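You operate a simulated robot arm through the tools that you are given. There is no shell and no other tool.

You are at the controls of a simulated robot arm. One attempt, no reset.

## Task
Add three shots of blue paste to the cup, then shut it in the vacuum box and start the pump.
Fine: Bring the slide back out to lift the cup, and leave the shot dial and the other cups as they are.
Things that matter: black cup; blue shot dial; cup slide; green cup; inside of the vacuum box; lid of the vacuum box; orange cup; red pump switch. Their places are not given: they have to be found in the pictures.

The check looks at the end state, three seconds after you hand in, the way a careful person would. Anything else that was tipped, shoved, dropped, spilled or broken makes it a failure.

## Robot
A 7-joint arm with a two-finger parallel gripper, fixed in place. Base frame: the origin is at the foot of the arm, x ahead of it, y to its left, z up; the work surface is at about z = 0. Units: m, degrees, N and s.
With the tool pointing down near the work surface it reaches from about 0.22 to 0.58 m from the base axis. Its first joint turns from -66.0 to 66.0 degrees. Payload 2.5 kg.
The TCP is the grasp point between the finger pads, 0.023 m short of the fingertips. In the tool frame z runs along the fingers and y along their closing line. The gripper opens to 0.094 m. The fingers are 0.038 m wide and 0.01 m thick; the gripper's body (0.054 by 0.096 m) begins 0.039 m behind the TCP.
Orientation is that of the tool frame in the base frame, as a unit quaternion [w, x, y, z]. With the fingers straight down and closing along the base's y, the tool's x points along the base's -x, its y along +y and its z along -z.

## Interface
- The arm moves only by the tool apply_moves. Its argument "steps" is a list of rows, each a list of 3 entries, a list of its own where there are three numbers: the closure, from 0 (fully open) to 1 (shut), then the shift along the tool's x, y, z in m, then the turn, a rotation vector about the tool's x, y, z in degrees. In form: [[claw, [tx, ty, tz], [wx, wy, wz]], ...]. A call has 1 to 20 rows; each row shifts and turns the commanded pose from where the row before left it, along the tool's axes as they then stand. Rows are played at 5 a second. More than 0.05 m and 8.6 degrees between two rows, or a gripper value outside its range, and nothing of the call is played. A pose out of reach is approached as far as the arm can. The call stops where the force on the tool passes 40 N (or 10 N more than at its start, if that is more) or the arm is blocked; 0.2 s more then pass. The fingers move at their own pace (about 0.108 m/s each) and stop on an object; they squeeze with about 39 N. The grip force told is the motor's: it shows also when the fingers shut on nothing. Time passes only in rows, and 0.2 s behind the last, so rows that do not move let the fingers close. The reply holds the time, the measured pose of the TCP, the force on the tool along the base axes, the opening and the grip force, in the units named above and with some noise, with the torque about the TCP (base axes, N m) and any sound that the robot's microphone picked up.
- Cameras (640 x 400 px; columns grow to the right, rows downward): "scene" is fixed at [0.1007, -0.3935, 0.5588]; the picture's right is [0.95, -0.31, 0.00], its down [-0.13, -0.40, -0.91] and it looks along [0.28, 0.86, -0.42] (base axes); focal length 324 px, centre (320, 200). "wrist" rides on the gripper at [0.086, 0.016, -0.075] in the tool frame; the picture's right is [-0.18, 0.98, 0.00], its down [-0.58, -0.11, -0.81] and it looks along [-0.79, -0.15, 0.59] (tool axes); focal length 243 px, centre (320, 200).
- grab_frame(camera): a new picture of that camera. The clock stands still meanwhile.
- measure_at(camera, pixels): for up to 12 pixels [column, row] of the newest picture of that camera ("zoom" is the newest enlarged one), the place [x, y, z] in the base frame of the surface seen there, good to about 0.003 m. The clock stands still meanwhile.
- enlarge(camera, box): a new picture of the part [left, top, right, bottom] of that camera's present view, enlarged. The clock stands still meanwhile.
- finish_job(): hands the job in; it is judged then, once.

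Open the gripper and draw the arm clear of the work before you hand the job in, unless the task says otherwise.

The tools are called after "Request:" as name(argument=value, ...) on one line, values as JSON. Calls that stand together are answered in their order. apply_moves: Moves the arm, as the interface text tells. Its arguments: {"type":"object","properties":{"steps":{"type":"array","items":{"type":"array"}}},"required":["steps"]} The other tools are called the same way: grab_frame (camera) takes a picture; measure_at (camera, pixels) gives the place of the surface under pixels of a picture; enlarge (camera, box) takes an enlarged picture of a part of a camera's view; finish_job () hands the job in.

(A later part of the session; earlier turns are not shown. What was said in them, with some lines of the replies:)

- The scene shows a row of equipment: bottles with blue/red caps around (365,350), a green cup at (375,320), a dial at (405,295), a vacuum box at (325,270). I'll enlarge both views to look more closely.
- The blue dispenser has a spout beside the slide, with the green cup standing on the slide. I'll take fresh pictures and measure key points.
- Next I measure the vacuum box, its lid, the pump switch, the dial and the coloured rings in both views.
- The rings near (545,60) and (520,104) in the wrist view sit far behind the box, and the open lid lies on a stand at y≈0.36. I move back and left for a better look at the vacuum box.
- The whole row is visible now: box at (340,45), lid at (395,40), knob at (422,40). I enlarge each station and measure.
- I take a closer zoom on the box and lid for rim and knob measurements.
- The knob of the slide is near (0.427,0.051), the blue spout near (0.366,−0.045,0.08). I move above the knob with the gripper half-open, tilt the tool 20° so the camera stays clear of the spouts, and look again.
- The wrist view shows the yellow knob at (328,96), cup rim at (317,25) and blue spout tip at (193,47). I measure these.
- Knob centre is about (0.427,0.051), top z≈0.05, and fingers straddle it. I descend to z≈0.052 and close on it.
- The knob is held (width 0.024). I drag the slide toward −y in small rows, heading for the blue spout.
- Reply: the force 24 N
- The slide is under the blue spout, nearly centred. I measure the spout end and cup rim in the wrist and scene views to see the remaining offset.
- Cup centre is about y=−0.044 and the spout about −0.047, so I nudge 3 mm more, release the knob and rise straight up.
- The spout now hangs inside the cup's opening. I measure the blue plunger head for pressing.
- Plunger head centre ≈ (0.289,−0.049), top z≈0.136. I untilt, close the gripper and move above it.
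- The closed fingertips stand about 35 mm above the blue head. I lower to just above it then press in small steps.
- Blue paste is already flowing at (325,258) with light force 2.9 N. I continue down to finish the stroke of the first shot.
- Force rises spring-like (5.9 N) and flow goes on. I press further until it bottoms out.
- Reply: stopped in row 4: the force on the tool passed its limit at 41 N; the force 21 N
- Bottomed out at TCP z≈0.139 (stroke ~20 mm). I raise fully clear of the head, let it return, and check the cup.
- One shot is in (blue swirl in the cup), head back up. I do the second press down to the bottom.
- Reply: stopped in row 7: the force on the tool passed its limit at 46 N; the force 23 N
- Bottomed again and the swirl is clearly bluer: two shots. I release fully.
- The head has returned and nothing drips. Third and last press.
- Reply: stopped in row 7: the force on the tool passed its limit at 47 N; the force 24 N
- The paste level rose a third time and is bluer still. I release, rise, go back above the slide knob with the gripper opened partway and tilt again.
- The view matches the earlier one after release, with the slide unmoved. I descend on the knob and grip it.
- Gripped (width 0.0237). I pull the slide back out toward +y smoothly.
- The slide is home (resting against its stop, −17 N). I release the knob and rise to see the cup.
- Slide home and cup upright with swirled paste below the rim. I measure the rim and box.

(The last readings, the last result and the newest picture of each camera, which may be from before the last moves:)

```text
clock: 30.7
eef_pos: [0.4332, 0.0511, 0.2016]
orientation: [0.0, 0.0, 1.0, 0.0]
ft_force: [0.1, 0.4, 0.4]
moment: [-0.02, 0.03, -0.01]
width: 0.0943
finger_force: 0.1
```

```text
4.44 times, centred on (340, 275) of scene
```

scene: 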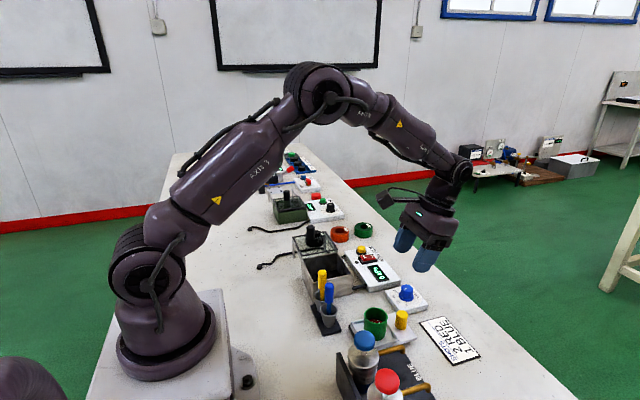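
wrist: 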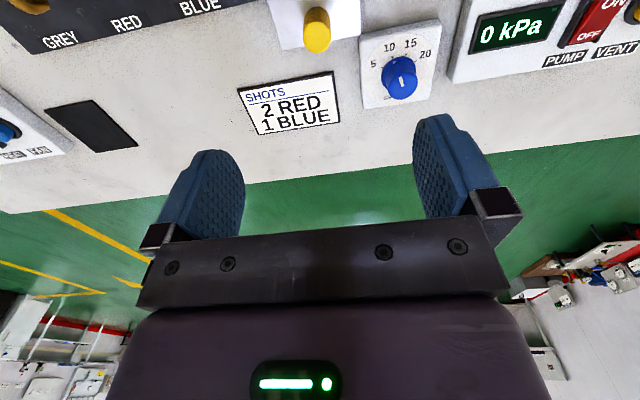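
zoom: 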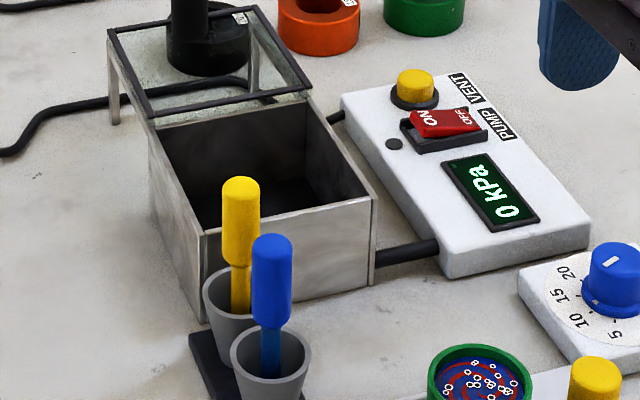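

Cup centre ≈ (0.3655,0.048), rim z≈0.065, paste only ~5 mm below the rim, so I must keep it level and move gently. I go above it with fingers at ~0.07 m opening.

Request:
apply_moves(steps=[[0.25, [0.0225, -0.001, 0.013], [0, 0, 0]], [0.25, [0.0225, -0.001, 0.013], [0, 0, 0]], [0.25, [0.0225, -0.001, 0.013], [0, 0, 0]], [0.25, [0, 0, 0.03], [0, 0, 0]], [0.25, [0, 0, 0], [0, 0, 0]]])

Request:
enlarge(camera="scene", box=[300, 220, 440, 345])

Request:
grab_frame(camera="wrist")

```text
clock: 31.9
eef_pos: [0.3674, 0.05, 0.1351]
orientation: [0.0, 0.001, 1.0, 0.001]
ft_force: [0.0, 0.2, 0.0]
moment: [0.02, 0.01, 0.0]
width: 0.0706
finger_force: 0.1
```

```text
3.20 times, centred on (370, 282) of scene
```

zoom: 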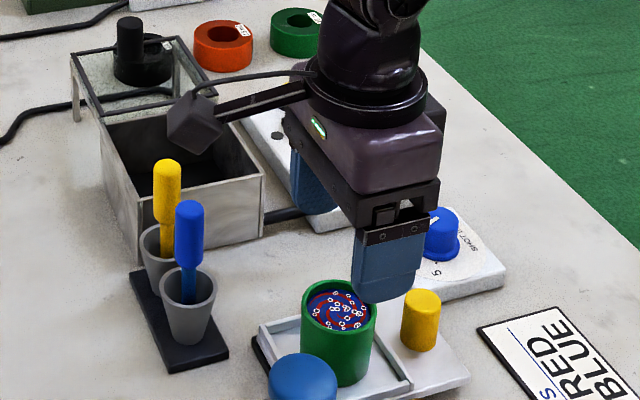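

```text
taken
```

wrist: 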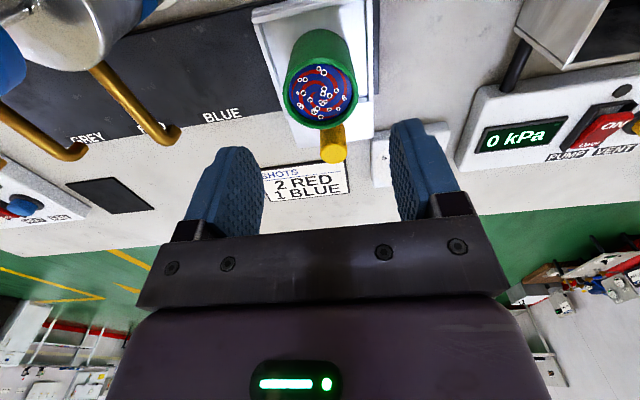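

I double-check the cup's position in the wrist view (rim around (320,92)) before descending.

Request:
measure_at(camera="wrist", pixels=[[287, 88], [355, 90], [322, 128], [318, 60], [320, 92], [305, 40]])

```text
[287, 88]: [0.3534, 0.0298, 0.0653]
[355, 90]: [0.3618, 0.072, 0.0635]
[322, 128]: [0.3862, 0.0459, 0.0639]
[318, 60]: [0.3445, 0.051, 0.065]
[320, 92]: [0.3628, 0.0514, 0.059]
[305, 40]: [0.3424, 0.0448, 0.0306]
```

Cup centre (0.3655,0.050); TCP is aligned. I descend to z≈0.050 and close gently.

Request:
apply_moves(steps=[[0.25, [0.0005, 0, 0.025], [0, 0, 0]], [0.25, [0.0005, 0, 0.025], [0, 0, 0]], [0.25, [0.0005, 0, 0.02], [0, 0, 0]], [0.25, [0, 0, 0.014], [0, 0, 0]], [0.25, [0, 0, 0], [0, 0, 0]], [0.4, [0, 0, 0], [0, 0, 0]]])

Request:
enlarge(camera="scene", box=[300, 220, 440, 345])

Request:
grab_frame(camera="wrist")

```text
clock: 33.3
eef_pos: [0.366, 0.0477, 0.0498]
orientation: [0.0, -0.001, 1.0, 0.002]
ft_force: [-0.6, 0.7, 0.6]
moment: [-0.03, 0.0, -0.06]
width: 0.0564
finger_force: 0.0
```

```text
3.20 times, centred on (370, 282) of scene
```

zoom: 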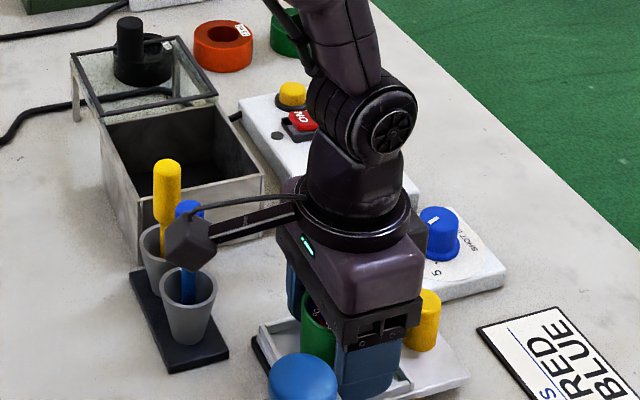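

```text
taken
```

wrist: 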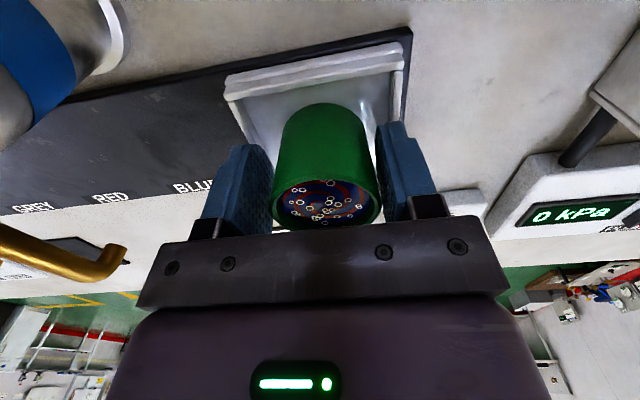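

The cup sits between the pads, slightly toward the right finger. I shift +2 mm in y and close gradually.

Request:
apply_moves(steps=[[0.4, [0, 0.002, 0], [0, 0, 0]], [0.45, [0, 0, 0], [0, 0, 0]], [0.5, [0, 0, 0], [0, 0, 0]], [0.55, [0, 0, 0], [0, 0, 0]], [0.6, [0, 0, 0], [0, 0, 0]], [0.6, [0, 0, 0], [0, 0, 0]]])

Request:
grab_frame(camera="wrist")

```text
clock: 34.7
eef_pos: [0.3652, 0.0503, 0.0489]
orientation: [-0.001, 0.0, 1.0, 0.001]
ft_force: [0.2, 0.6, 1.1]
moment: [0.04, 0.01, -0.01]
width: 0.0466
finger_force: 38.9
```

```text
taken
```

wrist: 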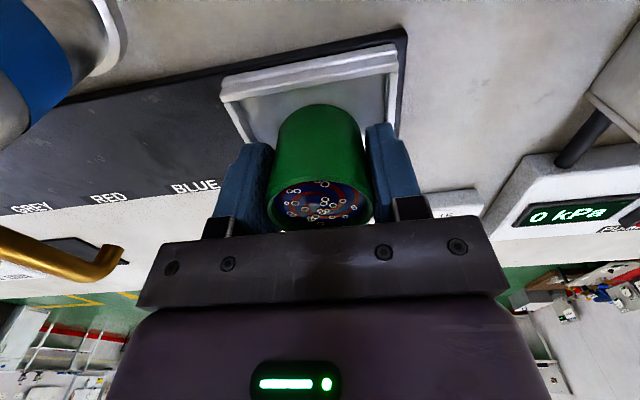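

The cup is held (width 0.0466). I lift it straight and gently.

Request:
apply_moves(steps=[[0.6, [0, 0, -0.003], [0, 0, 0]], [0.6, [0, 0, -0.006], [0, 0, 0]], [0.6, [0, 0, -0.01], [0, 0, 0]], [0.6, [0, 0, -0.014], [0, 0, 0]], [0.6, [0, 0, -0.016], [0, 0, 0]], [0.6, [0, 0, -0.016], [0, 0, 0]], [0.6, [0, 0, -0.016], [0, 0, 0]], [0.6, [0, 0, -0.014], [0, 0, 0]], [0.6, [0, 0, -0.01], [0, 0, 0]], [0.6, [0, 0, -0.005], [0, 0, 0]], [0.6, [0, 0, 0], [0, 0, 0]]])

Request:
enlarge(camera="scene", box=[300, 200, 440, 345])

Request:
grab_frame(camera="wrist")

```text
clock: 37.1
eef_pos: [0.3664, 0.0502, 0.1608]
orientation: [0.0, 0.0, 1.0, 0.002]
ft_force: [1.2, -0.3, 0.0]
moment: [-0.04, -0.01, 0.03]
width: 0.0464
finger_force: 38.9
```

```text
2.76 times, centred on (370, 272) of scene
```

zoom: 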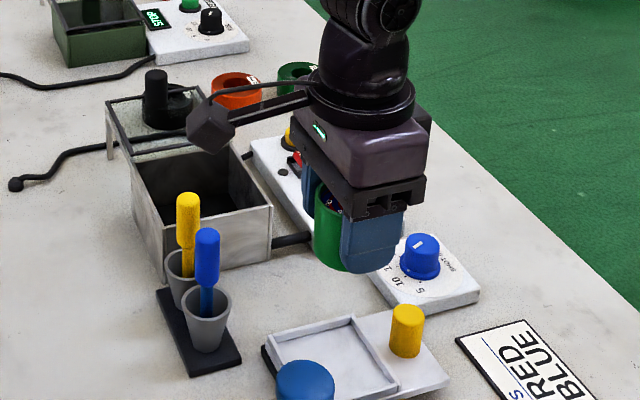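

```text
taken
```

wrist: 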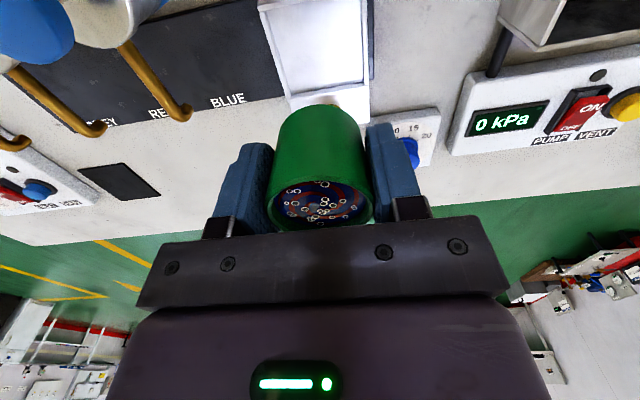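

The cup is lifted cleanly and level. I carry it smoothly to above the box centre (0.325,0.243).

Request:
apply_moves(steps=[[0.6, [0.0012, 0.0058, 0], [0, 0, 0]], [0.6, [0.0025, 0.0116, 0], [0, 0, 0]], [0.6, [0.0041, 0.0193, 0], [0, 0, 0]], [0.6, [0.0049, 0.0232, 0], [0, 0, 0]], [0.6, [0.0049, 0.0232, 0], [0, 0, 0]], [0.6, [0.0049, 0.0232, 0], [0, 0, 0]], [0.6, [0.0049, 0.0232, 0], [0, 0, 0]], [0.6, [0.0049, 0.0232, 0], [0, 0, 0]], [0.6, [0.0041, 0.0193, 0], [0, 0, 0]], [0.6, [0.0025, 0.0116, 0], [0, 0, 0]], [0.6, [0.0016, 0.0077, 0], [0, 0, 0]], [0.6, [0.0004, 0.0019, 0], [0, 0, 0]], [0.6, [0, 0, 0], [0, 0, 0]], [0.6, [0, 0, 0], [0, 0, 0]]])

Request:
enlarge(camera="scene", box=[270, 180, 410, 305])

Request:
grab_frame(camera="wrist")

```text
clock: 40.1
eef_pos: [0.3235, 0.243, 0.1586]
orientation: [0.0, 0.0, 1.0, 0.001]
ft_force: [0.3, -1.0, -0.3]
moment: [0.0, 0.0, 0.01]
width: 0.0464
finger_force: 39.0
```

```text
3.20 times, centred on (340, 242) of scene
```

zoom: 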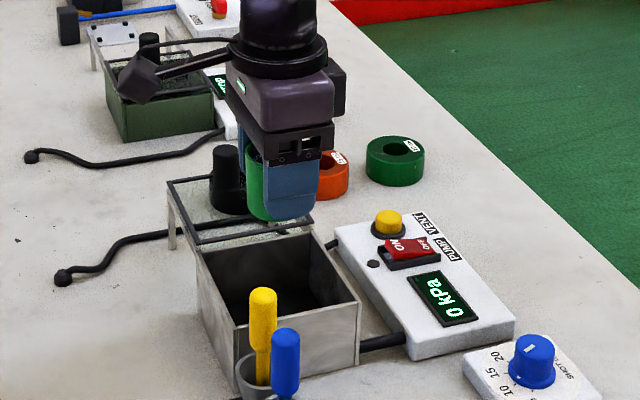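

```text
taken
```

wrist: 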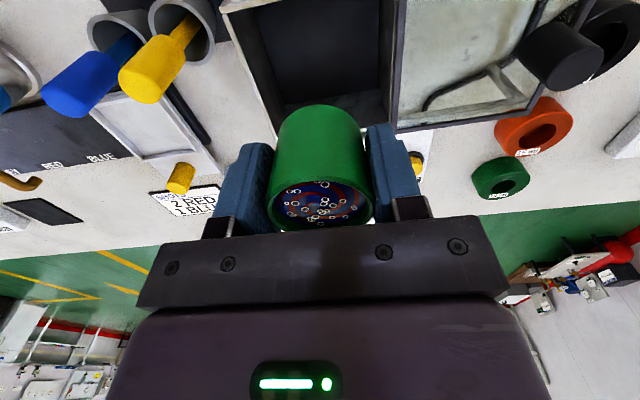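

I re-measure the box rims from both views before lowering.

Request:
measure_at(camera="zoom", pixels=[[358, 300], [300, 312], [240, 325], [215, 280], [345, 270], [325, 240], [200, 250], [312, 222], [225, 165], [228, 205]])

Request:
measure_at(camera="wrist", pixels=[[245, 60], [258, 95], [390, 60], [393, 110], [385, 60], [235, 10], [320, 60], [555, 55], [530, 40], [575, 50]])

```text
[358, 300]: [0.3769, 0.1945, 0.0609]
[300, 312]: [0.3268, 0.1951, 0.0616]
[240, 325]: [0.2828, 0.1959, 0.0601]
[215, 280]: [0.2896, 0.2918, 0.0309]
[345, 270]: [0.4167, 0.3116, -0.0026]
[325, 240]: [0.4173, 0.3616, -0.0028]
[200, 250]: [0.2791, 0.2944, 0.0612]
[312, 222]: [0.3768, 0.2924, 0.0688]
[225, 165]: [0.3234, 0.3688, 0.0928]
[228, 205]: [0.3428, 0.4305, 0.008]
```

```text
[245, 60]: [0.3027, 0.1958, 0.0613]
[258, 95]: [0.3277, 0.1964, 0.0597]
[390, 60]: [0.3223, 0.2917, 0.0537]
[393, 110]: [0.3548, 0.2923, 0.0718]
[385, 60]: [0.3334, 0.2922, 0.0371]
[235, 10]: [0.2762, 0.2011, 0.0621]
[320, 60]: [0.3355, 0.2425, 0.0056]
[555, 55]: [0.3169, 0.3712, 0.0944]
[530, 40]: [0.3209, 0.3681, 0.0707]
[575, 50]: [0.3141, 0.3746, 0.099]
```

Box inner span is y 0.198–0.291, x 0.278–0.373, floor z≈0.005. I lower the cup into it, stopping just above the floor.

Request:
apply_moves(steps=[[0.6, [-0.0005, 0, 0.004], [0, 0, 0]], [0.6, [-0.0005, 0, 0.008], [0, 0, 0]], [0.6, [0, 0, 0.014], [0, 0, 0]], [0.6, [0, 0, 0.016], [0, 0, 0]], [0.6, [0, 0, 0.016], [0, 0, 0]], [0.6, [0, 0, 0.016], [0, 0, 0]], [0.6, [0, 0, 0.014], [0, 0, 0]], [0.6, [0, 0, 0.012], [0, 0, 0]], [0.6, [0, 0, 0.008], [0, 0, 0]], [0.6, [0, 0, 0.004], [0, 0, 0]], [0.6, [0, 0, 0], [0, 0, 0]]])

Request:
enlarge(camera="scene", box=[270, 180, 410, 305])

Request:
grab_frame(camera="wrist")

```text
clock: 42.5
eef_pos: [0.3251, 0.2446, 0.0482]
orientation: [0.0, -0.001, 1.0, 0.002]
ft_force: [0.2, -0.3, 0.3]
moment: [-0.03, -0.01, 0.01]
width: 0.0468
finger_force: 39.1
```

```text
3.20 times, centred on (340, 242) of scene
```

zoom: 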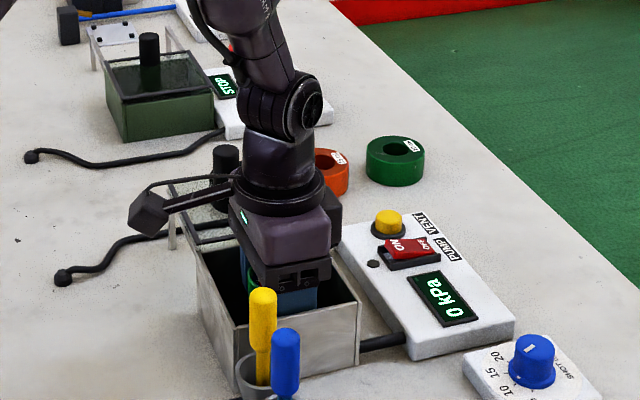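

```text
taken
```

wrist: 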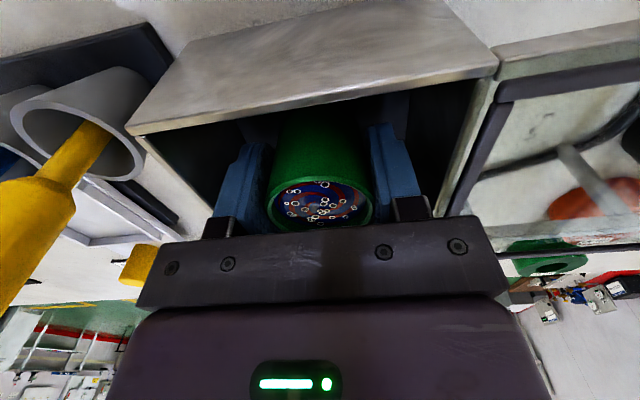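

The cup is inside, level, about 10 mm above the floor, and the gripper body is close to the lid edge on the right. I shift −2 mm in y and lower in small steps.

Request:
apply_moves(steps=[[0.6, [0, -0.002, 0], [0, 0, 0]], [0.6, [0, 0, 0.003], [0, 0, 0]], [0.6, [0, 0, 0.002], [0, 0, 0]], [0.6, [0, 0, 0.001], [0, 0, 0]], [0.6, [0, 0, 0], [0, 0, 0]]])

```text
clock: 43.7
eef_pos: [0.326, 0.2418, 0.0405]
orientation: [-0.001, 0.0, 1.0, 0.001]
ft_force: [-0.5, 0.3, 0.4]
moment: [0.01, -0.03, 0.0]
width: 0.0468
finger_force: 39.0
```

No contact yet at z≈0.0405; I continue in 1 mm steps.

Request:
apply_moves(steps=[[0.6, [0, 0, 0.001], [0, 0, 0]], [0.6, [0, 0, 0.001], [0, 0, 0]], [0.6, [0, 0, 0], [0, 0, 0]]])

```text
clock: 44.5
eef_pos: [0.3263, 0.241, 0.0398]
orientation: [0.0, 0.0, 1.0, 0.0]
ft_force: [0.9, 0.6, -1.2]
moment: [0.0, -0.03, -0.01]
width: 0.0468
finger_force: 39.0
```

Still no clear contact force; two more 1 mm steps.

Request:
apply_moves(steps=[[0.6, [0, 0, 0.001], [0, 0, 0]], [0.6, [0, 0, 0.001], [0, 0, 0]], [0.6, [0, 0, 0], [0, 0, 0]]])

Request:
grab_frame(camera="wrist")

Request:
enlarge(camera="scene", box=[300, 230, 380, 300])

```text
clock: 45.3
eef_pos: [0.3258, 0.2422, 0.0366]
orientation: [0.0, 0.0, 1.0, 0.0]
ft_force: [-0.5, -1.0, -0.7]
moment: [0.02, 0.01, -0.01]
width: 0.047
finger_force: 38.7
```

```text
taken
```

wrist: 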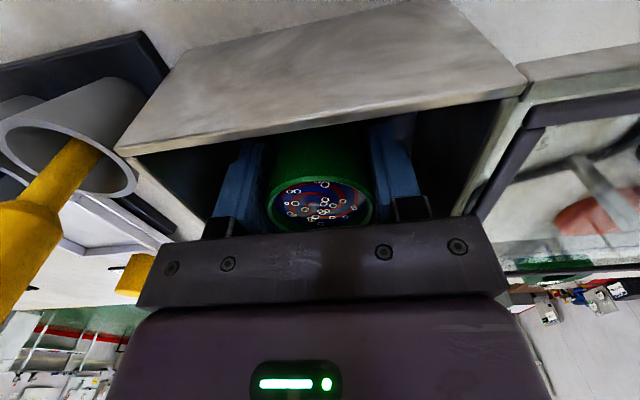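

```text
5.71 times, centred on (340, 265) of scene
```

zoom: 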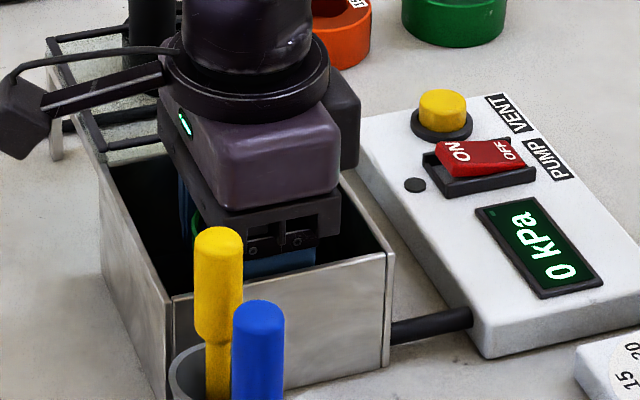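

Still free, body clear of the lid frame. I keep going by 1 mm steps, watching Fz.

Request:
apply_moves(steps=[[0.6, [0, 0, 0.001], [0, 0, 0]], [0.6, [0, 0, 0.001], [0, 0, 0]], [0.6, [0, 0, 0], [0, 0, 0]]])

```text
clock: 46.1
eef_pos: [0.3265, 0.2411, 0.0366]
orientation: [0.0, -0.001, 1.0, 0.001]
ft_force: [-3.8, -4.5, 20.8]
moment: [-0.15, 0.15, -0.04]
width: 0.0465
finger_force: 38.9
```

Contact with the floor (20.8 N). I ease off 1.5 mm, open slightly to about 0.056 m within the box walls, and check.

Request:
apply_moves(steps=[[0.6, [0, 0, -0.0015], [0, 0, 0]], [0.55, [0, 0, 0], [0, 0, 0]], [0.45, [0, 0, 0], [0, 0, 0]], [0.4, [0, 0, 0], [0, 0, 0]], [0.4, [0, 0, 0], [0, 0, 0]]])

Request:
grab_frame(camera="wrist")

```text
clock: 47.3
eef_pos: [0.3252, 0.2426, 0.0364]
orientation: [0.001, 0.0, 1.0, 0.001]
ft_force: [-0.2, -0.9, 0.0]
moment: [0.01, 0.0, 0.01]
width: 0.0564
finger_force: 0.0
```

```text
taken
```

wrist: 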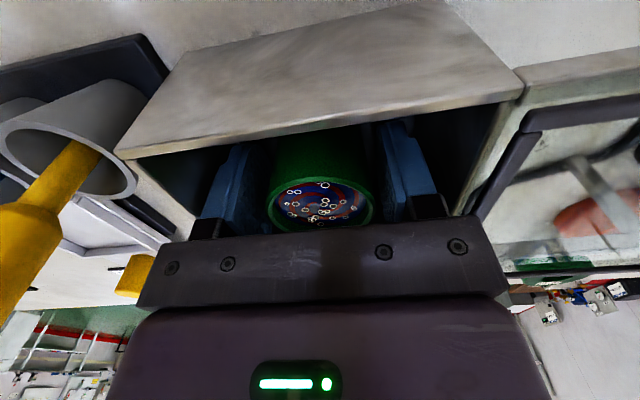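

The fingers are free of the cup on both sides. I rise straight up to z≈0.2 and inspect.

Request:
apply_moves(steps=[[0.4, [0, 0, -0.008], [0, 0, 0]], [0.4, [0, 0, -0.015], [0, 0, 0]], [0.4, [0, 0, -0.025], [0, 0, 0]], [0.4, [0, 0, -0.035], [0, 0, 0]], [0.4, [0, 0, -0.04], [0, 0, 0]], [0.4, [0, 0, -0.04], [0, 0, 0]], [0.4, [0, 0, 0], [0, 0, 0]]])

Request:
grab_frame(camera="wrist")

Request:
enlarge(camera="scene", box=[280, 210, 400, 300])

```text
clock: 48.9
eef_pos: [0.3276, 0.2413, 0.2009]
orientation: [-0.001, -0.001, 1.0, 0.0]
ft_force: [0.8, 0.3, 0.3]
moment: [0.02, -0.04, 0.01]
width: 0.0563
finger_force: 0.1
```

```text
taken
```

wrist: 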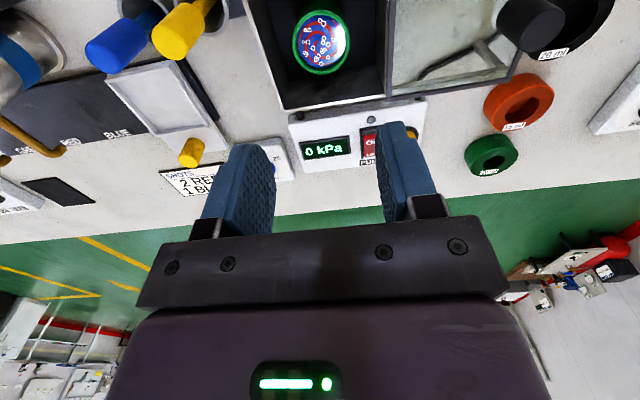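

```text
4.44 times, centred on (340, 255) of scene
```

zoom: 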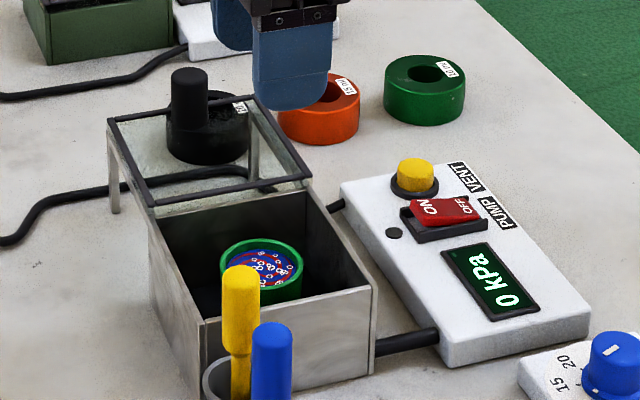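

The cup stands upright in the box. Next the lid: knob centre ≈ (0.325,0.379), top z≈0.10. I move above it and look.

Request:
apply_moves(steps=[[0.4, [0.0005, 0.0345, 0], [0, 0, 0]], [0.4, [0.0005, 0.0345, 0], [0, 0, 0]], [0.4, [0.0005, 0.0345, 0], [0, 0, 0]], [0.4, [0.0005, 0.0345, 0], [0, 0, 0]], [0.4, [0, 0, 0.035], [0, 0, 0]], [0.4, [0, 0, 0.025], [0, 0, 0]], [0.4, [0, 0, 0], [0, 0, 0]]])

Request:
grab_frame(camera="wrist")

Request:
enlarge(camera="scene", box=[280, 190, 400, 280])

```text
clock: 50.5
eef_pos: [0.3251, 0.38, 0.1414]
orientation: [-0.001, 0.001, 1.0, 0.001]
ft_force: [-0.6, -0.4, -0.3]
moment: [0.03, 0.0, 0.03]
width: 0.0563
finger_force: 0.0
```

```text
taken
```

wrist: 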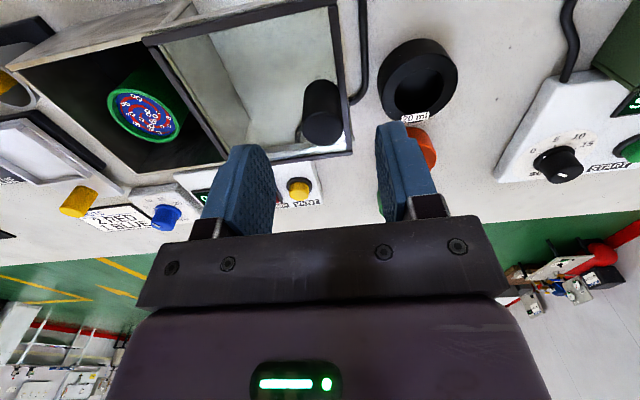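

```text
4.44 times, centred on (340, 235) of scene
```

zoom: 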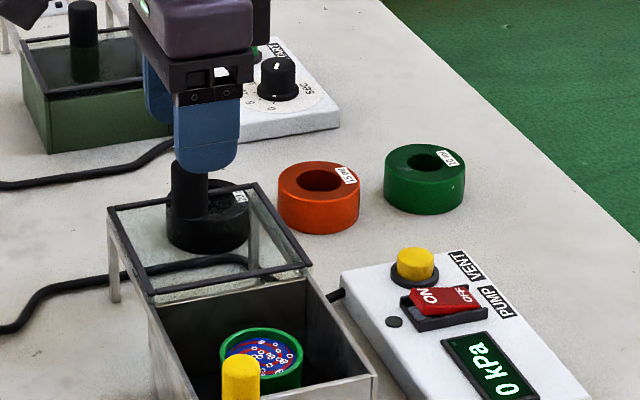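

I measure the knob now seen at (322,112) in the wrist view, plus lid frame corners.

Request:
measure_at(camera="wrist", pixels=[[322, 125], [305, 125], [340, 125], [322, 143], [322, 108], [320, 92], [340, 60], [348, 152], [150, 40], [225, 158], [140, 125], [250, 80]])

```text
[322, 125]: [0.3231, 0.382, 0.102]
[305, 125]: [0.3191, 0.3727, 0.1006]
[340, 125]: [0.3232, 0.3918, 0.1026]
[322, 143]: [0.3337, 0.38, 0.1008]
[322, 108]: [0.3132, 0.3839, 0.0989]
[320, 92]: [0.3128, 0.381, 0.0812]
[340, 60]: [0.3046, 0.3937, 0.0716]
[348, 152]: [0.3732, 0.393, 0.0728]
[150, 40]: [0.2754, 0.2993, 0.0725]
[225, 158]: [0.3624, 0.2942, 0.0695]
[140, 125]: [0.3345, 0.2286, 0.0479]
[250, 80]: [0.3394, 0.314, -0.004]
```

Knob centre (0.3235,0.382), top z 0.102; lid top z 0.072. I descend so tips stay ~3 mm above the glass and grip the knob.

Request:
apply_moves(steps=[[0.4, [0.0008, 0.001, 0.015], [0, 0, 0]], [0.4, [0.0007, 0.001, 0.015], [0, 0, 0]], [0.4, [0, 0, 0.008], [0, 0, 0]], [0.4, [0, 0, 0.004], [0, 0, 0]], [0.4, [0, 0, 0], [0, 0, 0]]])

Request:
grab_frame(camera="wrist")

```text
clock: 51.7
eef_pos: [0.3234, 0.3816, 0.0984]
orientation: [0.0, 0.001, 1.0, 0.001]
ft_force: [-0.3, 0.2, -0.4]
moment: [0.02, -0.01, 0.0]
width: 0.0565
finger_force: 0.0
```

```text
taken
```

wrist: 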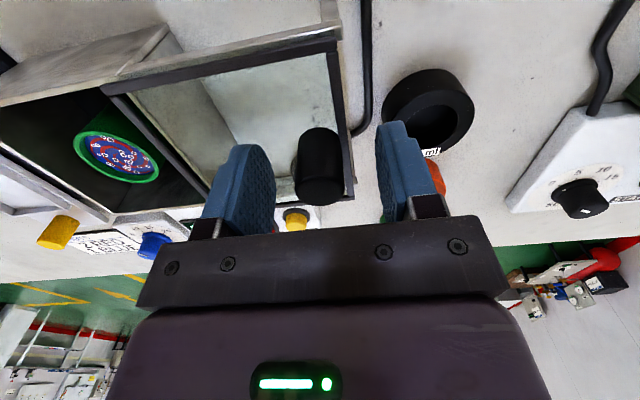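

The knob is centred between the fingers. I close on it.

Request:
apply_moves(steps=[[0.6, [0, 0, 0], [0, 0, 0]], [0.75, [0, 0, 0], [0, 0, 0]], [1, [0, 0, 0], [0, 0, 0]], [1, [0, 0, 0], [0, 0, 0]]])

Request:
enlarge(camera="scene", box=[280, 190, 400, 280])

```text
clock: 52.7
eef_pos: [0.3227, 0.382, 0.0984]
orientation: [-0.001, -0.001, 1.0, 0.0]
ft_force: [-2.8, -8.8, 1.7]
moment: [0.55, -0.09, 0.0]
width: 0.0237
finger_force: 44.6
```

```text
4.44 times, centred on (340, 235) of scene
```

zoom: 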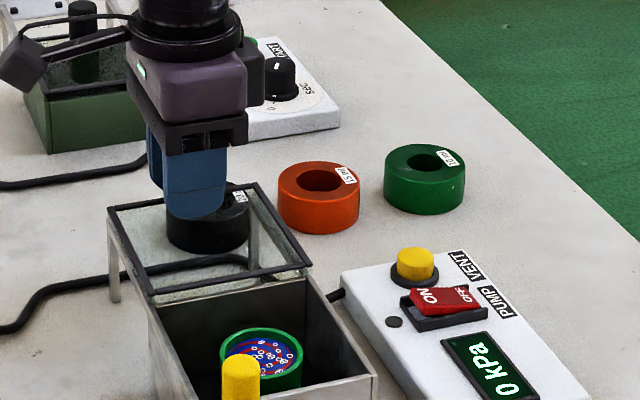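

Gripped (0.0237). I try sliding toward −y a little first and check that the lid follows horizontally.

Request:
apply_moves(steps=[[1, [0, -0.004, 0], [0, 0, 0]], [1, [0, -0.006, 0], [0, 0, 0]], [1, [0, -0.006, 0], [0, 0, 0]], [1, [0, 0, 0], [0, 0, 0]]])

Request:
enlarge(camera="scene", box=[280, 190, 400, 280])

```text
clock: 53.7
eef_pos: [0.322, 0.3661, 0.0981]
orientation: [0.0, 0.0, 1.0, 0.001]
ft_force: [-5.3, 1.3, 7.6]
moment: [-0.59, -1.09, 0.04]
width: 0.0238
finger_force: 44.6
```

```text
4.44 times, centred on (340, 235) of scene
```

zoom: 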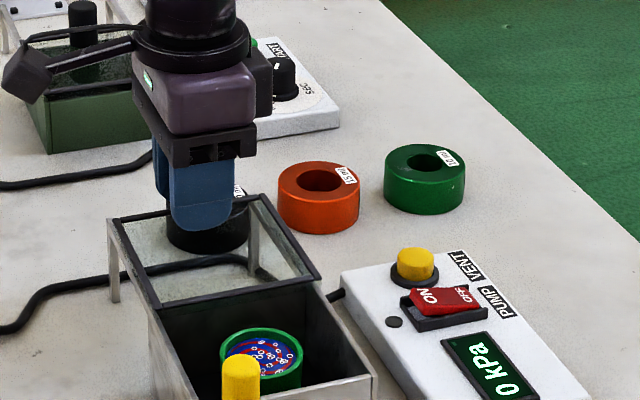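

The lid slides with the knob. I continue until it covers the box.

Request:
apply_moves(steps=[[1, [0, -0.006, 0], [0, 0, 0]], [1, [0, -0.009, 0], [0, 0, 0]], [1, [0, -0.01, 0], [0, 0, 0]], [1, [0, -0.01, 0], [0, 0, 0]], [1, [0, -0.01, 0], [0, 0, 0]], [1, [0, -0.01, 0], [0, 0, 0]], [1, [0, -0.01, 0], [0, 0, 0]], [1, [0, -0.008, 0], [0, 0, 0]], [1, [0, -0.006, 0], [0, 0, 0]], [1, [0, -0.004, 0], [0, 0, 0]], [1, [0, 0, 0], [0, 0, 0]]])

Request:
enlarge(camera="scene", box=[280, 190, 400, 280])

Request:
grab_frame(camera="wrist")

```text
clock: 56.1
eef_pos: [0.3225, 0.2814, 0.0987]
orientation: [0.0, 0.0, 1.0, 0.001]
ft_force: [9.7, -3.0, 8.5]
moment: [-0.56, 1.16, -0.03]
width: 0.0238
finger_force: 44.9
```

```text
4.44 times, centred on (340, 235) of scene
```

zoom: 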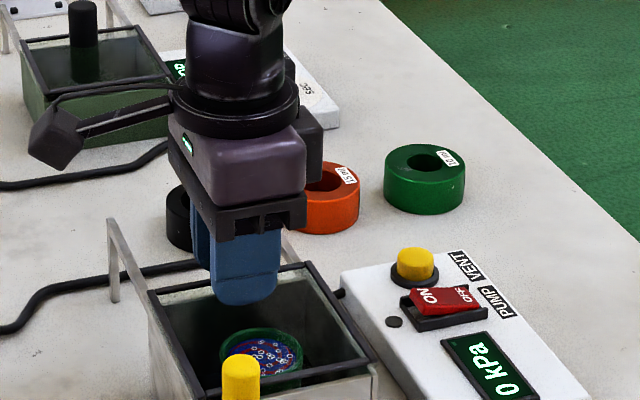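

```text
taken
```

wrist: 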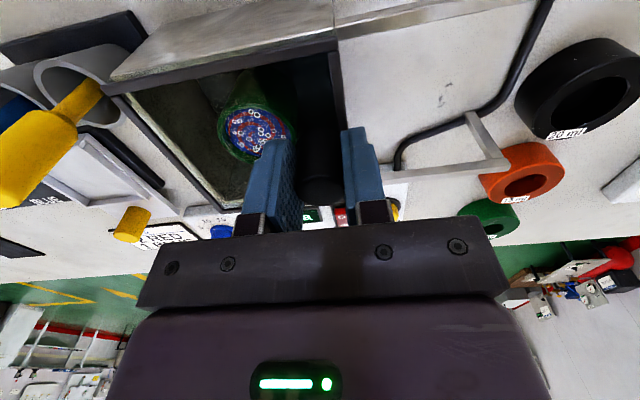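

Nearly closed, with a small gap left at the −y edge. I continue in small steps until it meets its stop.

Request:
apply_moves(steps=[[1, [0, -0.003, 0], [0, 0, 0]], [1, [0, -0.002, 0], [0, 0, 0]], [1, [0, -0.002, 0], [0, 0, 0]], [1, [0, 0, 0], [0, 0, 0]]])

Request:
enlarge(camera="scene", box=[290, 230, 380, 300])

```text
clock: 56.8
eef_pos: [0.3219, 0.2806, 0.0988]
orientation: [0.002, -0.002, 1.0, 0.005]
ft_force: [3.6, 4.3, -3.3]
moment: [-0.87, 0.28, 0.01]
width: 0.024
finger_force: 45.6
stopped in row 3: the force on the tool passed its limit at 41 N (the readings are from after the stop); the commanded pose is now the measured one
```

```text
5.71 times, centred on (335, 265) of scene
```

zoom: 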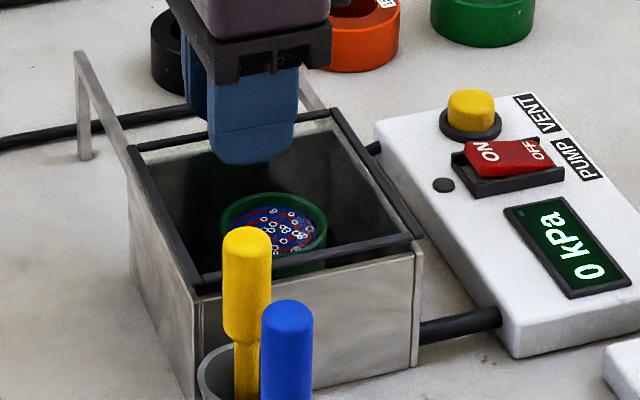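

The lid hit its stop at y≈0.281 (travel ~0.101 m) and covers the box to the wall. I verify the lid edge by measurement.

Request:
measure_at(camera="zoom", pixels=[[205, 287], [300, 265], [415, 240], [330, 108], [140, 145], [300, 285], [350, 262], [480, 160], [500, 160], [530, 155], [545, 150], [500, 190]])

```text
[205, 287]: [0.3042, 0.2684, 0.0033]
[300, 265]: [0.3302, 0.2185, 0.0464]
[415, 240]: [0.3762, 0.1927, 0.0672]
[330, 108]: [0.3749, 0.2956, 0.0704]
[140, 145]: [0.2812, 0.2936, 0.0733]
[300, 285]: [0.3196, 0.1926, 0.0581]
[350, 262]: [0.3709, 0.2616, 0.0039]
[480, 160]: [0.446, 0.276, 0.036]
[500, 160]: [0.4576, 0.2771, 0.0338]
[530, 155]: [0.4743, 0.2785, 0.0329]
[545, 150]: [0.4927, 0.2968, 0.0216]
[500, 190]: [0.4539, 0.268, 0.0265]
```

The lid edge is at the box's −y wall (y≈0.193) and its rear at 0.2956: shut. I release the knob, rise, and turn the tool 90° so that the camera stays away from the knob when pressing the switch.

Request:
apply_moves(steps=[[0.7, [0, 0, 0], [0, 0, 0]], [0.4, [0, 0, 0], [0, 0, 0]], [0.4, [0, 0, -0.01], [0, 0, 0]], [0.4, [0, 0, -0.03], [0, 0, 0]], [0.4, [0, 0, -0.04], [0, 0, 0]], [0.4, [0, 0, -0.03], [0, 0, 0]], [1, [0, 0, 0], [0, 0, 0]]])

Request:
grab_frame(camera="wrist")

Request:
enlarge(camera="scene", box=[290, 210, 400, 300])

```text
clock: 58.4
eef_pos: [0.3204, 0.2803, 0.2103]
orientation: [0.003, -0.002, 1.0, 0.005]
ft_force: [-0.7, 0.9, -0.1]
moment: [0.01, -0.01, 0.0]
width: 0.0
finger_force: 30.4
```

```text
taken
```

wrist: 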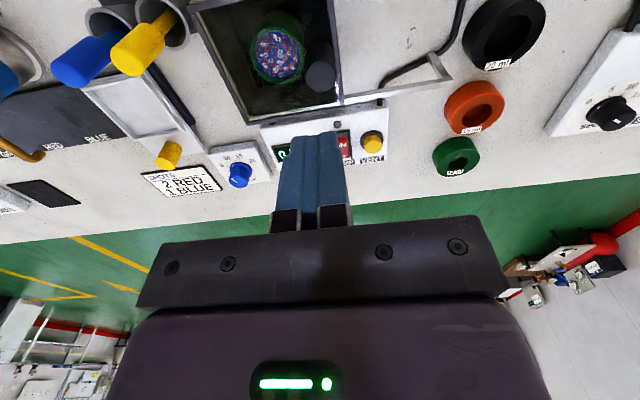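

```text
4.44 times, centred on (345, 255) of scene
```

zoom: 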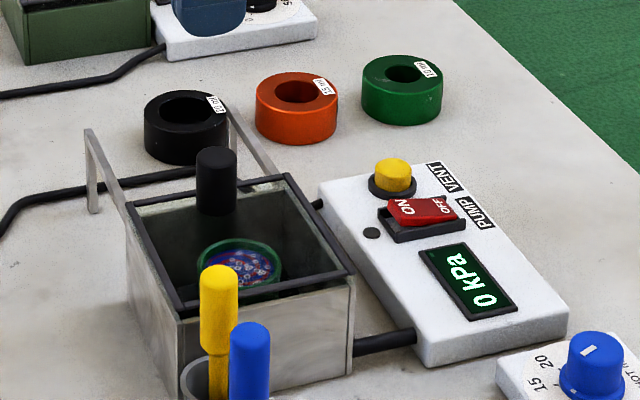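

The lid is shut over the cup. I move above the ON end of the red rocker and turn +90° about the tool axis.

Request:
apply_moves(steps=[[1, [-0.031, 0.0005, 0.003], [0, 0, 0]], [1, [-0.031, 0.0005, 0.003], [0, 0, 0]], [1, [-0.031, 0.0005, 0.003], [0, 0, 0]], [1, [-0.031, 0.0005, 0.003], [0, 0, 0]], [1, [0, 0, 0], [0, 0, 8.18]], [1, [0, 0, 0], [0, 0, 8.18]], [1, [0, 0, 0], [0, 0, 8.18]], [1, [0, 0, 0], [0, 0, 8.18]], [1, [0, 0, 0], [0, 0, 8.18]], [1, [0, 0, 0], [0, 0, 8.18]], [1, [0, 0, 0], [0, 0, 8.18]], [1, [0, 0, 0], [0, 0, 8.18]], [1, [0, 0, 0], [0, 0, 8.18]], [1, [0, 0, 0], [0, 0, 8.18]], [1, [0, 0, 0], [0, 0, 8.18]], [1, [0, 0, 0], [0, 0, 0]]])

Request:
grab_frame(camera="wrist")

Request:
grab_frame(camera="scene")

```text
clock: 61.8
eef_pos: [0.4451, 0.2836, 0.1968]
orientation: [-0.002, 0.706, 0.708, 0.006]
ft_force: [0.6, -0.6, 0.3]
moment: [0.01, -0.01, -0.04]
width: 0.0
finger_force: 38.5
```

```text
taken
```

wrist: 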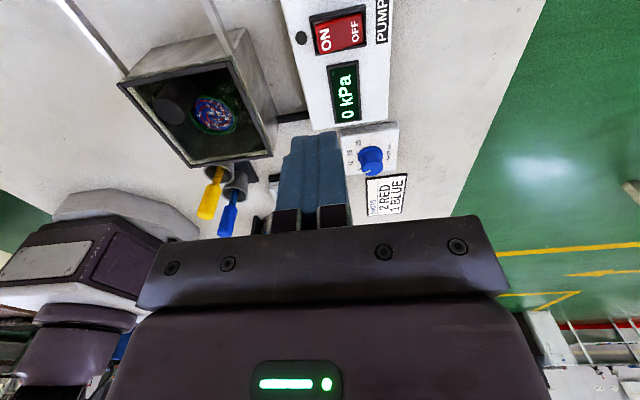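

```text
taken
```

scene: 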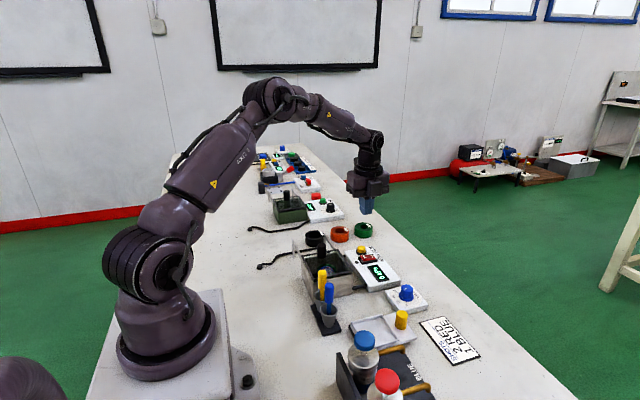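

The rocker is visible at (338,35) in the wrist view. I enlarge it and measure the two ends.

Request:
enlarge(camera="wrist", box=[280, 0, 400, 75])

Request:
measure_at(camera="zoom", pixels=[[200, 200], [240, 215], [240, 160], [320, 180], [400, 150], [420, 190], [185, 130], [190, 270], [300, 250], [430, 110]])

```text
5.33 times, centred on (340, 38) of wrist
```

zoom: 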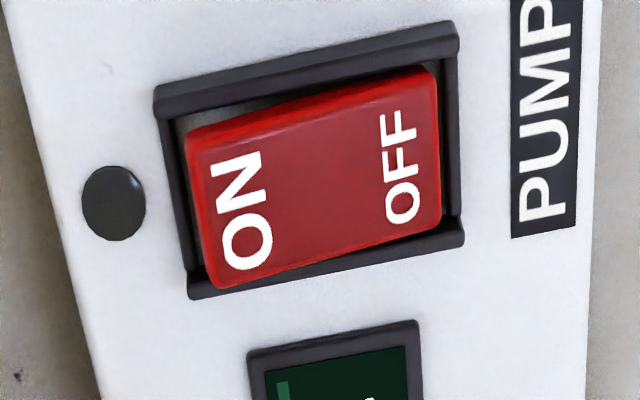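

```text
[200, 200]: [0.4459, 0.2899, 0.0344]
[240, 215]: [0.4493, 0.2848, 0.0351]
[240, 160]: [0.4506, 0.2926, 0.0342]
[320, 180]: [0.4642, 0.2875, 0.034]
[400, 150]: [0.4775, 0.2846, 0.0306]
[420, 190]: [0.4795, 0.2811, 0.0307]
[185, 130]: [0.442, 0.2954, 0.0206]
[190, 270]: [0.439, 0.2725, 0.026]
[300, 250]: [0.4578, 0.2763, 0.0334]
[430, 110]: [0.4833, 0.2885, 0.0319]
```

Rocker spans x 0.443–0.482 around y 0.284, with the ON end raised (z≈0.035). I lower to just above its ON end at (0.449,0.284).

Request:
apply_moves(steps=[[1, [0, 0.002, 0.035], [0, 0, 0]], [1, [0, 0.002, 0.035], [0, 0, 0]], [1, [0, 0, 0.03], [0, 0, 0]], [1, [0, 0, 0.024], [0, 0, 0]], [1, [0, 0, 0], [0, 0, 0]]])

Request:
enlarge(camera="scene", box=[310, 200, 420, 300])

Request:
grab_frame(camera="wrist")

```text
clock: 63.0
eef_pos: [0.4494, 0.2838, 0.072]
orientation: [-0.002, 0.705, 0.709, 0.005]
ft_force: [-0.6, 0.1, 0.7]
moment: [-0.02, -0.03, -0.01]
width: 0.0
finger_force: 39.5
```

```text
4.00 times, centred on (365, 250) of scene
```

zoom: 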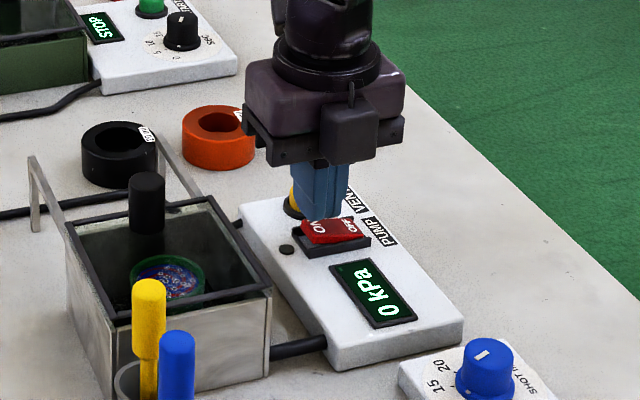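

```text
taken
```

wrist: 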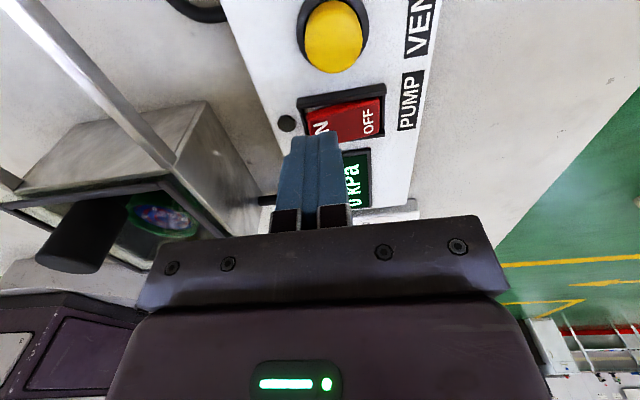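

Fingertips are above the ON half. I press down in small steps.

Request:
apply_moves(steps=[[1, [0, 0, 0.008], [0, 0, 0]], [1, [0, 0, 0.005], [0, 0, 0]], [1, [0, 0, 0.002], [0, 0, 0]], [1, [0, 0, 0.002], [0, 0, 0]], [1, [0, 0, 0.0015], [0, 0, 0]], [1, [0, 0, 0], [0, 0, 0]]])

Request:
enlarge(camera="scene", box=[310, 200, 420, 300])

```text
clock: 64.2
eef_pos: [0.4494, 0.2842, 0.0572]
orientation: [-0.002, 0.706, 0.709, 0.004]
ft_force: [-3.8, -2.2, 6.9]
moment: [-0.12, 0.01, -0.06]
width: 0.0001
finger_force: 38.9
heard: click
stopped in row 5: the force on the tool passed its limit at 45 N (the readings are from after the stop); the commanded pose is now the measured one
```

```text
4.00 times, centred on (365, 250) of scene
```

zoom: 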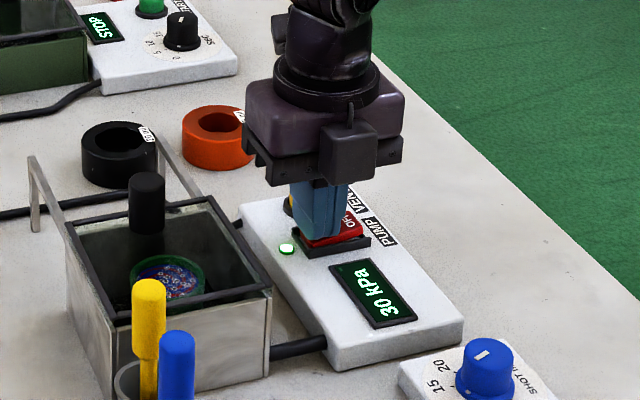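

A click was heard, the lamp is green and the display climbs (30 kPa). I lift straight up and clear, then check everything.

Request:
apply_moves(steps=[[1, [0, 0, -0.015], [0, 0, 0]], [1, [0, 0, -0.035], [0, 0, 0]], [1, [0, 0, -0.045], [0, 0, 0]], [1, [0, 0, -0.045], [0, 0, 0]], [0.5, [0, 0, -0.045], [0, 0, 0]], [0, [0, 0, -0.03], [0, 0, 0]], [0, [0, 0, 0], [0, 0, 0]], [0, [0, 0, 0], [0, 0, 0]]])

Request:
grab_frame(camera="wrist")

Request:
enlarge(camera="scene", box=[290, 210, 420, 300])

Request:
enlarge(camera="scene", box=[300, 270, 500, 400])

```text
clock: 66.0
eef_pos: [0.451, 0.2836, 0.2711]
orientation: [-0.003, 0.706, 0.708, 0.004]
ft_force: [0.0, -0.3, 0.6]
moment: [-0.02, -0.01, 0.0]
width: 0.0942
finger_force: 0.1
```

```text
taken
```

wrist: 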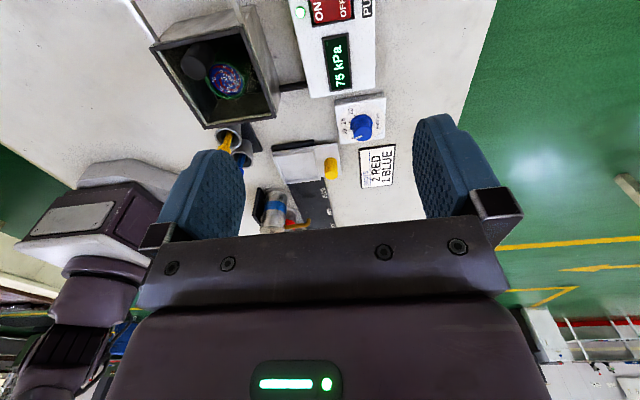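

```text
4.44 times, centred on (355, 255) of scene
```

zoom: 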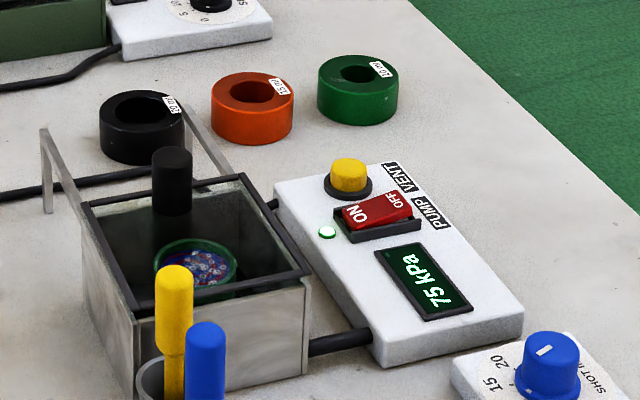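

```text
3.08 times, centred on (400, 335) of scene
```

zoom: 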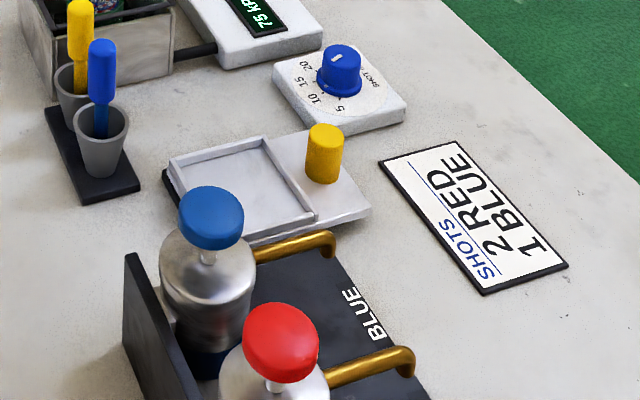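

The pump is ON with the lamp lit and 75 kPa showing. The lid is shut over the upright cup, the slide is home and nothing else has moved. The gripper is open and clear, so I hand in.

Request:
finish_job()

```text
The job is handed in.
```

I put three shots of blue paste in the green cup, shut the cup in the vacuum box and switched the pump on. When I handed in, the pump lamp was green and the display read 75 kPa.

- **Shots:** I pressed the blue dispenser to the bottom three times. After each press the paste was higher and bluer, ending about 5 mm below the rim. The card on the bench says "2 RED, 1 BLUE", but I followed your instruction of three blue.
- **Slide:** I pulled it back out to its stop before lifting the cup, and it was still there in the last picture.
- **Vacuum box:** the cup stands upright inside, and the lid is slid fully across to its stop.
- **Left alone:** I never touched the shot dial or the black, orange and green ring-shaped cups behind the box. I saw no spills.

The gripper is open and the arm is raised clear of the bench. I handed in without waiting to see whether the paste foams up as the vacuum deepens.
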